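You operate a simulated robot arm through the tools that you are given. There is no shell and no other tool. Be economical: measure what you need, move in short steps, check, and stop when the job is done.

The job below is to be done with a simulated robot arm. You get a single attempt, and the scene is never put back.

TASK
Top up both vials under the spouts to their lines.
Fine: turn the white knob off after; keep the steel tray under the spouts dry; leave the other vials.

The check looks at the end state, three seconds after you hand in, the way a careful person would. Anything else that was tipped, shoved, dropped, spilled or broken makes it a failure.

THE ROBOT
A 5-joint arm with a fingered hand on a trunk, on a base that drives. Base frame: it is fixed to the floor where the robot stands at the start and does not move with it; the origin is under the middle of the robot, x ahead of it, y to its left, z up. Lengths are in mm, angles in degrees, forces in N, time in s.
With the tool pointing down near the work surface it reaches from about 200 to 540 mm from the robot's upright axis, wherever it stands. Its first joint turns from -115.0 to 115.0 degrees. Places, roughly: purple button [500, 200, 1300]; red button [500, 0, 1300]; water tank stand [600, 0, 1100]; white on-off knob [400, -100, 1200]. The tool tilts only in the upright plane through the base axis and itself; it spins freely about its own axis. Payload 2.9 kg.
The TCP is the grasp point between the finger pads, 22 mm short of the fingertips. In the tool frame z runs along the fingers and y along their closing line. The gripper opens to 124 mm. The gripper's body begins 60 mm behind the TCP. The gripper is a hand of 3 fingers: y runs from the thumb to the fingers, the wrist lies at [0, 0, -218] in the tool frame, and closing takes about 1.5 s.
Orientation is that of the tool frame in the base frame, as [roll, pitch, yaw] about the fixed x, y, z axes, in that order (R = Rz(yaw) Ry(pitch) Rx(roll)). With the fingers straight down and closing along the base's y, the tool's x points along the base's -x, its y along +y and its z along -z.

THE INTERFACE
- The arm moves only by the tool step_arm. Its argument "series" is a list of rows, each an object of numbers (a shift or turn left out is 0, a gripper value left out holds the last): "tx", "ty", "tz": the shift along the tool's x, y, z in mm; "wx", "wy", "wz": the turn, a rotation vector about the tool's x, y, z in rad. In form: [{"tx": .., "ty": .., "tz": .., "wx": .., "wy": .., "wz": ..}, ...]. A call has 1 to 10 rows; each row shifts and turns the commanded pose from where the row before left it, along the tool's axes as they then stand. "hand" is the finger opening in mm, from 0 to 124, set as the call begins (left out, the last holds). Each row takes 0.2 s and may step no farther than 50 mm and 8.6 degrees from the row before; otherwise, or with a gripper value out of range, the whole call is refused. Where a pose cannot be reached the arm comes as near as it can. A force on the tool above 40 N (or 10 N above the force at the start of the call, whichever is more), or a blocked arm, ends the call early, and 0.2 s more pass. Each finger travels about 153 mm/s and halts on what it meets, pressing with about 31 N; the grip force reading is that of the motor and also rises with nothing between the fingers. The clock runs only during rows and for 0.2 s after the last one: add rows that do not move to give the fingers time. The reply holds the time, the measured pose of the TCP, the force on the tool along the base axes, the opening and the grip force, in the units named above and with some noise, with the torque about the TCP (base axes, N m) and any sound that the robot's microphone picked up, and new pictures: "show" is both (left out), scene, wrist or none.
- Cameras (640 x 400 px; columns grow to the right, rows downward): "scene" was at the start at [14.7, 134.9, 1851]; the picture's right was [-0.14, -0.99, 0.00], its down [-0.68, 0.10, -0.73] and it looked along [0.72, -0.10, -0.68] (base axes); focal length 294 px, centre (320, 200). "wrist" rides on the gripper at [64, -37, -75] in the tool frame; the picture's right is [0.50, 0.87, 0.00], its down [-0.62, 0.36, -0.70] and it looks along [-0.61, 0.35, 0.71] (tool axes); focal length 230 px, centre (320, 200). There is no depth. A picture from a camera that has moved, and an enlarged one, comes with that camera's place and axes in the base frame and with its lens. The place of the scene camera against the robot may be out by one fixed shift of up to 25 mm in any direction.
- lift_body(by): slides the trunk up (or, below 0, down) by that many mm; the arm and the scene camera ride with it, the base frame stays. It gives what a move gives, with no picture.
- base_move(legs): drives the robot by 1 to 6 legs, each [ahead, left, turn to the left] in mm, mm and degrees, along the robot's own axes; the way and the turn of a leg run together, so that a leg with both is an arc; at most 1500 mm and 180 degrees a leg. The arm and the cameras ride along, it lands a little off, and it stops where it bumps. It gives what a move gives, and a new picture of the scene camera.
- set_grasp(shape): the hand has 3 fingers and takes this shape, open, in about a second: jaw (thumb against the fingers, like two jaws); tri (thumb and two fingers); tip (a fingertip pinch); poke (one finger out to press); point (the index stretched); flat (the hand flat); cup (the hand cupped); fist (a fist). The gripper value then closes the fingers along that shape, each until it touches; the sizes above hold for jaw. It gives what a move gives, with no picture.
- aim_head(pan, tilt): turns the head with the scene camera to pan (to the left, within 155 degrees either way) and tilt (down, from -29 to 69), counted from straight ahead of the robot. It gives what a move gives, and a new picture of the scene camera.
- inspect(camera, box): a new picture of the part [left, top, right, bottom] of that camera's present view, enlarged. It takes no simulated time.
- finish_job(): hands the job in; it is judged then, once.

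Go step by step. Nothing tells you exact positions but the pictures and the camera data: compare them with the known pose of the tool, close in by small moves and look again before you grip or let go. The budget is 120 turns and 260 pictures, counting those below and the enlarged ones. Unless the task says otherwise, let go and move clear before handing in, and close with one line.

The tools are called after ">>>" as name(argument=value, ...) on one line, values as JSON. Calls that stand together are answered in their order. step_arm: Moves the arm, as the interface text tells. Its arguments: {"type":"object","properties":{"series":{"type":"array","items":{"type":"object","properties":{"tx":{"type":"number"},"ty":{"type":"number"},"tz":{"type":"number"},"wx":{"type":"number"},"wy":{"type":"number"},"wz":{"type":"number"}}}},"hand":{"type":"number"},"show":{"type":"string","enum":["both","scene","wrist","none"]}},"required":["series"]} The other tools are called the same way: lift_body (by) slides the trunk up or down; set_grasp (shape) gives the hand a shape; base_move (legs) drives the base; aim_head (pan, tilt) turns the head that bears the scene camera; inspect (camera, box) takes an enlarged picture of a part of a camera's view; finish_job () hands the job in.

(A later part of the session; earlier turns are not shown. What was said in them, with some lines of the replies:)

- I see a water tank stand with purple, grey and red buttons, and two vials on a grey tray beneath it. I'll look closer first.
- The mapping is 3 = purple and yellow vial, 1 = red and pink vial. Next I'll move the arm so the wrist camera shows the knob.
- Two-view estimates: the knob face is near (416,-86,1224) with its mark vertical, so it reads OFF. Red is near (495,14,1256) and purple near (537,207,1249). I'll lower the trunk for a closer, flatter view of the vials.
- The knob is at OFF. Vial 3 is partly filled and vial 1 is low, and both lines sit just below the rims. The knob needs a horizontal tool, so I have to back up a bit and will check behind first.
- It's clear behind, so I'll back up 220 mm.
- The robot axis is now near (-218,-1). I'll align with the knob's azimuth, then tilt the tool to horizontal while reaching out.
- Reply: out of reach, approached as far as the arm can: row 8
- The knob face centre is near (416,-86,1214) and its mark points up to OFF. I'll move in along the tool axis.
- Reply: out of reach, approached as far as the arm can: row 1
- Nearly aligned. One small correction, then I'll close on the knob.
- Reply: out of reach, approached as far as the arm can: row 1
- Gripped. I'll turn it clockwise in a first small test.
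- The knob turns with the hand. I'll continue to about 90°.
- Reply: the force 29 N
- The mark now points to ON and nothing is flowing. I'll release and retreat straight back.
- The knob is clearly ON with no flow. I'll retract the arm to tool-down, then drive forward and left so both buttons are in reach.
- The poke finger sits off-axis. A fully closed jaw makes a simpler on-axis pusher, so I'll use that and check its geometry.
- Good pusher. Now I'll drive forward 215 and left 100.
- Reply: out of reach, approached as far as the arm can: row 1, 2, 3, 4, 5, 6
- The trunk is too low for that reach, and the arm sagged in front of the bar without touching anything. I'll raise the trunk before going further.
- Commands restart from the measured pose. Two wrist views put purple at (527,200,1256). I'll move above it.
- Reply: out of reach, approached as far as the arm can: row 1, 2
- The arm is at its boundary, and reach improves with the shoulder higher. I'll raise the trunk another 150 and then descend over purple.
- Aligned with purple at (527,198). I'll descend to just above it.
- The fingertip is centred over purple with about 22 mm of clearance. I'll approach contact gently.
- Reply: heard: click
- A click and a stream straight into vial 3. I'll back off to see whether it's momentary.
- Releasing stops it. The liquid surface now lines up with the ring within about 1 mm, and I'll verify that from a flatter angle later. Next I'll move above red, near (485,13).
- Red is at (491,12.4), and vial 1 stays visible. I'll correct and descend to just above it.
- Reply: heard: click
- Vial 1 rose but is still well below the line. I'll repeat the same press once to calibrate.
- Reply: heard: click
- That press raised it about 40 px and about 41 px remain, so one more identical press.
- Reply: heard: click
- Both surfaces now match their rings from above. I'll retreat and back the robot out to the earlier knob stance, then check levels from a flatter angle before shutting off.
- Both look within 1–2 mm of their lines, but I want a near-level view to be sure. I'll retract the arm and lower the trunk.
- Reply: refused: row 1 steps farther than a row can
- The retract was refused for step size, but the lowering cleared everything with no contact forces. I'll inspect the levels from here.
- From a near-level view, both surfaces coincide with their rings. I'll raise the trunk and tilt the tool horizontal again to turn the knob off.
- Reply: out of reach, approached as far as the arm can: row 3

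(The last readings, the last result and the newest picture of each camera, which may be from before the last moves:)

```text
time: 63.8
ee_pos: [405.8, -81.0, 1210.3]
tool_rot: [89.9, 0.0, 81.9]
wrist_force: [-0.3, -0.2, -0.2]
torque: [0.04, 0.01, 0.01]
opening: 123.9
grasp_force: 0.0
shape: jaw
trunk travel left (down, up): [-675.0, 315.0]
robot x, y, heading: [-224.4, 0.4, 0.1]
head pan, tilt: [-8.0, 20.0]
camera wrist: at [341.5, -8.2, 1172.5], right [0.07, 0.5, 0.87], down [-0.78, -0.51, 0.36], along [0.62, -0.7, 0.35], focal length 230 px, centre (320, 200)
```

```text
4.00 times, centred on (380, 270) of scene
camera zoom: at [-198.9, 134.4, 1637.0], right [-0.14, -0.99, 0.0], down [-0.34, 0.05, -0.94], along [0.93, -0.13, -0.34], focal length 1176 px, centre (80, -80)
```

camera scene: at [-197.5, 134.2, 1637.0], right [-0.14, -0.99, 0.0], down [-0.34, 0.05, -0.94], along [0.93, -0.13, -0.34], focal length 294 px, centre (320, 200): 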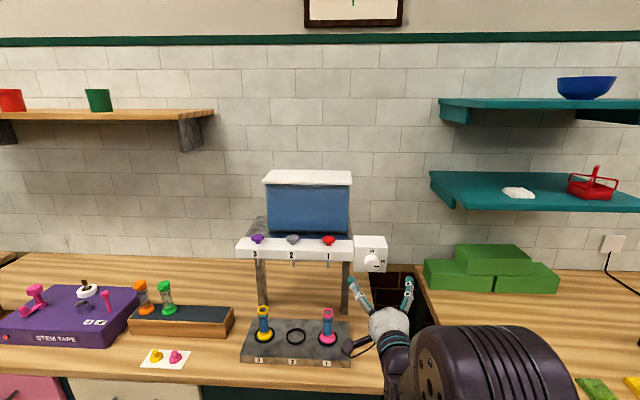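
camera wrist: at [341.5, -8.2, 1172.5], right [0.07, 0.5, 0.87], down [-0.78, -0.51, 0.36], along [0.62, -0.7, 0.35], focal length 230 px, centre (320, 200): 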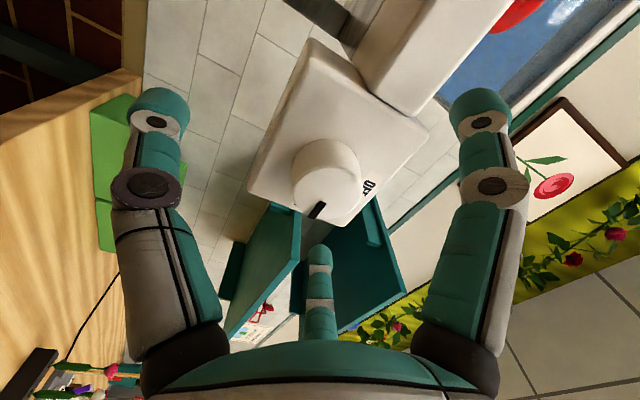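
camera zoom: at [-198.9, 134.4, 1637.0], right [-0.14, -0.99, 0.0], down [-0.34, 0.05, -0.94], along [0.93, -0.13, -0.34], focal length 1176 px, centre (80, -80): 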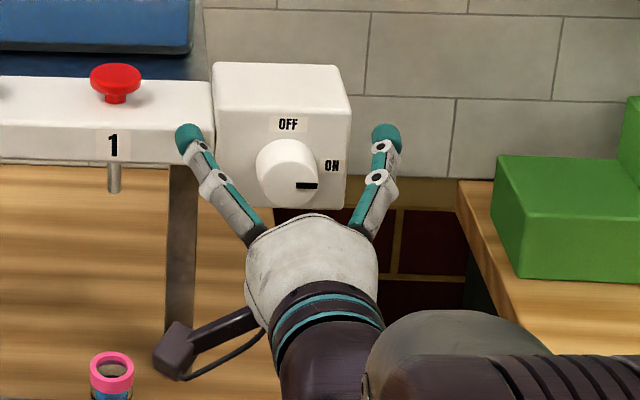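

Aligned as before. I'll nudge in, grip, and turn back 90°.

>>> step_arm(series=[{"tz": 4, "tx": -2, "ty": 2}, {}], show="none")

>>> step_arm(series=[{}, {}, {}, {}, {}, {}, {}], hand=30, show="wrist")

```text
time: 64.4
ee_pos: [412.3, -82.3, 1212.2]
tool_rot: [89.8, 0.0, 81.8]
wrist_force: [0.9, -0.5, 0.1]
torque: [0.0, 0.02, 0.0]
opening: 123.9
grasp_force: 0.1
shape: jaw
out of reach, approached as far as the arm can: row 1
trunk travel left (down, up): [-675.0, 315.0]
robot x, y, heading: [-228.0, 2.5, 0.1]
head pan, tilt: [-8.0, 20.0]
```

```text
time: 66.0
ee_pos: [411.3, -81.2, 1211.6]
tool_rot: [89.9, 0.0, 81.9]
wrist_force: [-0.8, -1.5, 1.2]
torque: [-0.01, -0.07, -0.04]
opening: 31.2
grasp_force: 0.1
shape: jaw
trunk travel left (down, up): [-675.0, 315.0]
robot x, y, heading: [-221.5, -3.1, -0.1]
head pan, tilt: [-8.0, 20.0]
camera wrist: at [346.3, -9.6, 1175.4], right [0.07, 0.49, 0.87], down [-0.78, -0.51, 0.36], along [0.62, -0.7, 0.35], focal length 230 px, centre (320, 200)
```

wrist: 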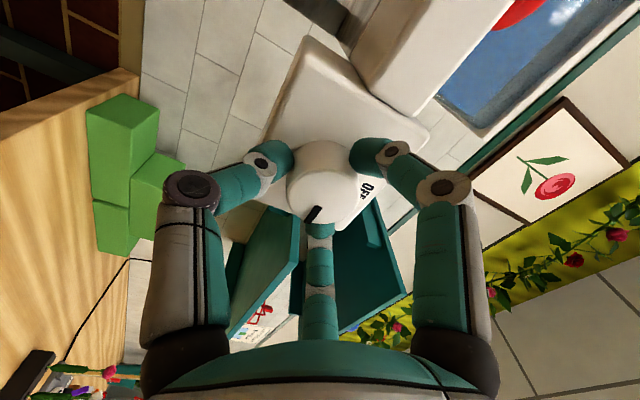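

The grip is light, so I'll squeeze a bit more and then turn.

>>> step_arm(series=[{}, {}, {}], hand=22, show="none")

>>> step_arm(series=[{"wz": -0.14}, {"wz": -0.14}, {"wz": -0.14}, {"wz": -0.14}, {"wz": -0.14}, {"wz": -0.14}, {"wz": -0.14}, {"wz": -0.14}, {"wz": -0.14}, {"wz": -0.14}], show="wrist")

>>> inspect(camera="scene", box=[330, 220, 430, 320])

```text
time: 66.8
ee_pos: [412.0, -81.9, 1211.5]
tool_rot: [90.0, 0.0, 81.8]
wrist_force: [0.7, -0.3, 0.3]
torque: [-0.01, 0.0, -0.04]
opening: 28.4
grasp_force: 31.1
shape: jaw
trunk travel left (down, up): [-675.0, 315.0]
robot x, y, heading: [-223.7, -0.8, 0.2]
head pan, tilt: [-8.0, 20.0]
```

```text
time: 69.0
ee_pos: [411.3, -86.6, 1212.8]
tool_rot: [90.2, 80.1, 82.0]
wrist_force: [-13.5, -13.5, -17.2]
torque: [0.1, 0.49, -0.49]
opening: 28.8
grasp_force: 31.4
shape: jaw
trunk travel left (down, up): [-675.0, 315.0]
robot x, y, heading: [-226.8, -3.0, -0.2]
head pan, tilt: [-8.0, 20.0]
camera wrist: at [333.8, -102.1, 1143.6], right [0.13, 0.93, -0.34], down [-0.66, 0.34, 0.67], along [0.74, 0.14, 0.66], focal length 230 px, centre (320, 200)
```

wrist: 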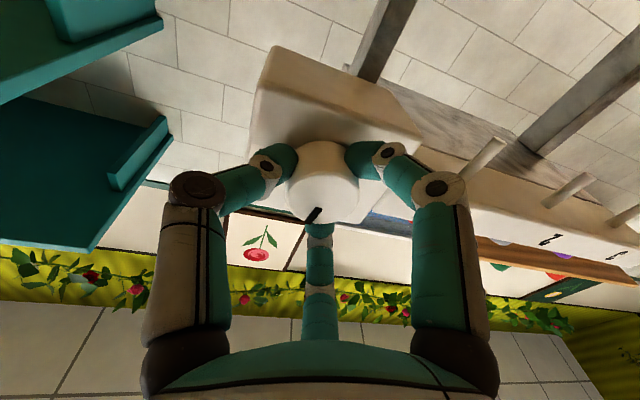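

```text
4.00 times, centred on (380, 270) of scene
camera zoom: at [-198.4, 128.5, 1637.4], right [-0.14, -0.99, 0.0], down [-0.34, 0.05, -0.94], along [0.93, -0.13, -0.34], focal length 1176 px, centre (80, -80)
```

zoom: 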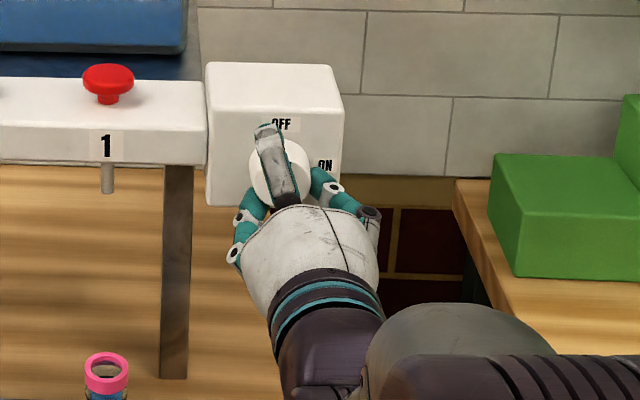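

>>> step_arm(series=[{"wz": -0.1}, {"wz": -0.08}, {}], show="none")

>>> step_arm(series=[{}, {}, {}, {}, {}, {}, {}], hand=124, show="wrist")

>>> inspect(camera="scene", box=[330, 220, 430, 320])

```text
time: 69.8
ee_pos: [410.6, -87.6, 1213.4]
tool_rot: [-86.6, 89.7, -94.7]
wrist_force: [-12.5, -15.4, -16.7]
torque: [0.28, 0.44, -0.56]
opening: 28.7
grasp_force: 30.7
shape: jaw
trunk travel left (down, up): [-675.0, 315.0]
robot x, y, heading: [-218.6, 2.0, 0.0]
head pan, tilt: [-8.0, 20.0]
```

```text
time: 71.4
ee_pos: [412.9, -81.6, 1213.4]
tool_rot: [-85.2, 89.5, -93.4]
wrist_force: [-0.1, -0.2, -0.5]
torque: [0.02, -0.01, 0.0]
opening: 123.9
grasp_force: 0.0
shape: jaw
trunk travel left (down, up): [-675.0, 315.0]
robot x, y, heading: [-221.3, 1.8, -0.0]
head pan, tilt: [-8.0, 20.0]
camera wrist: at [332.9, -109.6, 1149.7], right [0.12, 0.85, -0.51], down [-0.64, 0.46, 0.61], along [0.76, 0.25, 0.6], focal length 230 px, centre (320, 200)
```

wrist: 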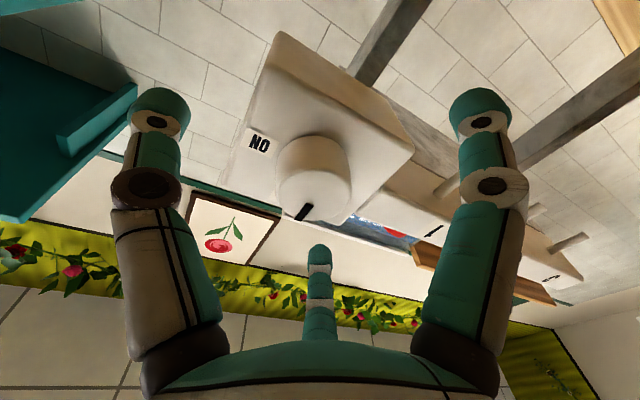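

```text
4.00 times, centred on (380, 270) of scene
camera zoom: at [-197.6, 134.0, 1637.0], right [-0.14, -0.99, 0.0], down [-0.34, 0.05, -0.94], along [0.93, -0.13, -0.34], focal length 1176 px, centre (80, -80)
```

zoom: 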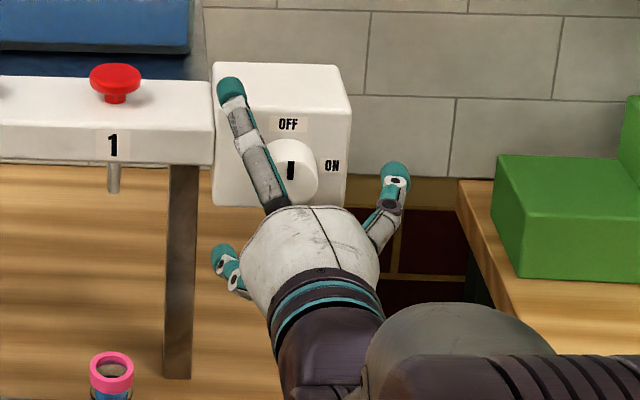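

The mark is vertical at OFF and the stand hasn't moved. I'll retreat and do a final check of everything.

>>> step_arm(series=[{"tz": -40}, {"tz": -40}, {"tz": -40}], show="scene")

>>> inspect(camera="scene", box=[230, 220, 400, 370])

>>> inspect(camera="scene", box=[340, 230, 400, 280])

```text
time: 72.2
ee_pos: [291.7, -62.8, 1212.6]
tool_rot: [-76.1, 89.6, -83.9]
wrist_force: [-0.7, -0.2, 0.7]
torque: [0.01, -0.01, 0.02]
opening: 123.7
grasp_force: 0.0
shape: jaw
out of reach, approached as far as the arm can: row 2
trunk travel left (down, up): [-675.0, 315.0]
robot x, y, heading: [-222.8, 3.0, -0.1]
head pan, tilt: [-8.0, 20.0]
camera scene: at [-199.6, 134.5, 1637.0], right [-0.14, -0.99, 0.0], down [-0.34, 0.05, -0.94], along [0.93, -0.13, -0.34], focal length 294 px, centre (320, 200)
```

scene: 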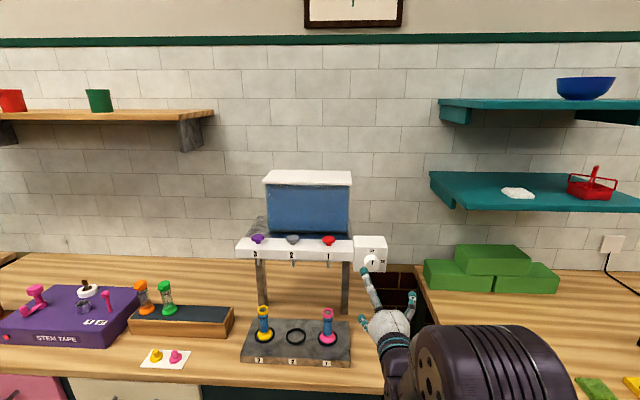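

```text
2.67 times, centred on (315, 295) of scene
camera zoom: at [-199.6, 134.5, 1637.0], right [-0.14, -0.99, 0.0], down [-0.34, 0.05, -0.94], along [0.93, -0.13, -0.34], focal length 784 px, centre (333, -53)
```

zoom: 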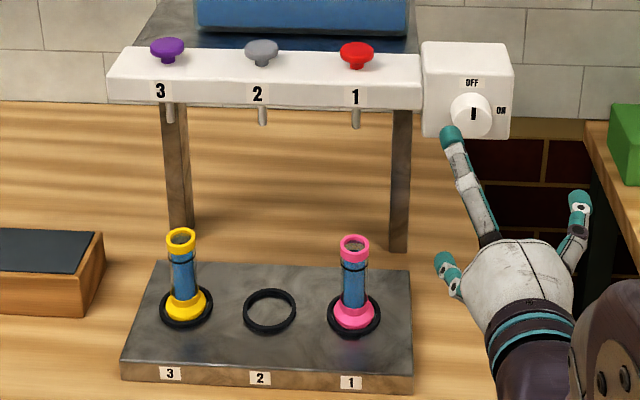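

```text
8.00 times, centred on (370, 255) of scene
camera zoom: at [-199.6, 134.5, 1637.0], right [-0.14, -0.99, 0.0], down [-0.34, 0.05, -0.94], along [0.93, -0.13, -0.34], focal length 2351 px, centre (-80, -240)
```

zoom: 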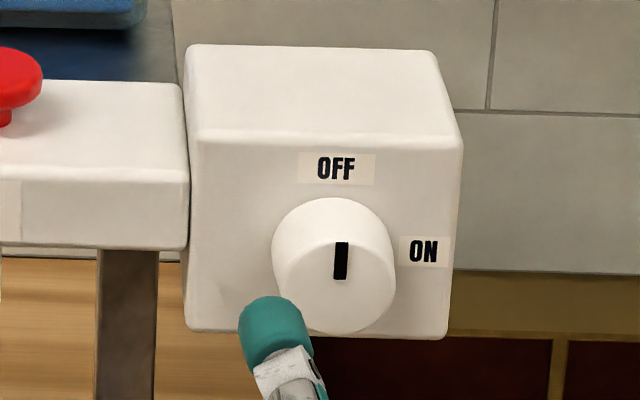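

The knob is OFF, the tray is dry, both vials are at their lines, nothing else has moved, and the arm is clear. I'm handing in now.

>>> finish_job()

```text
The job is handed in.
```

Both vials under the spouts are filled to their lines, the white knob is back at OFF, the steel tray is dry, and I left the other vials alone.
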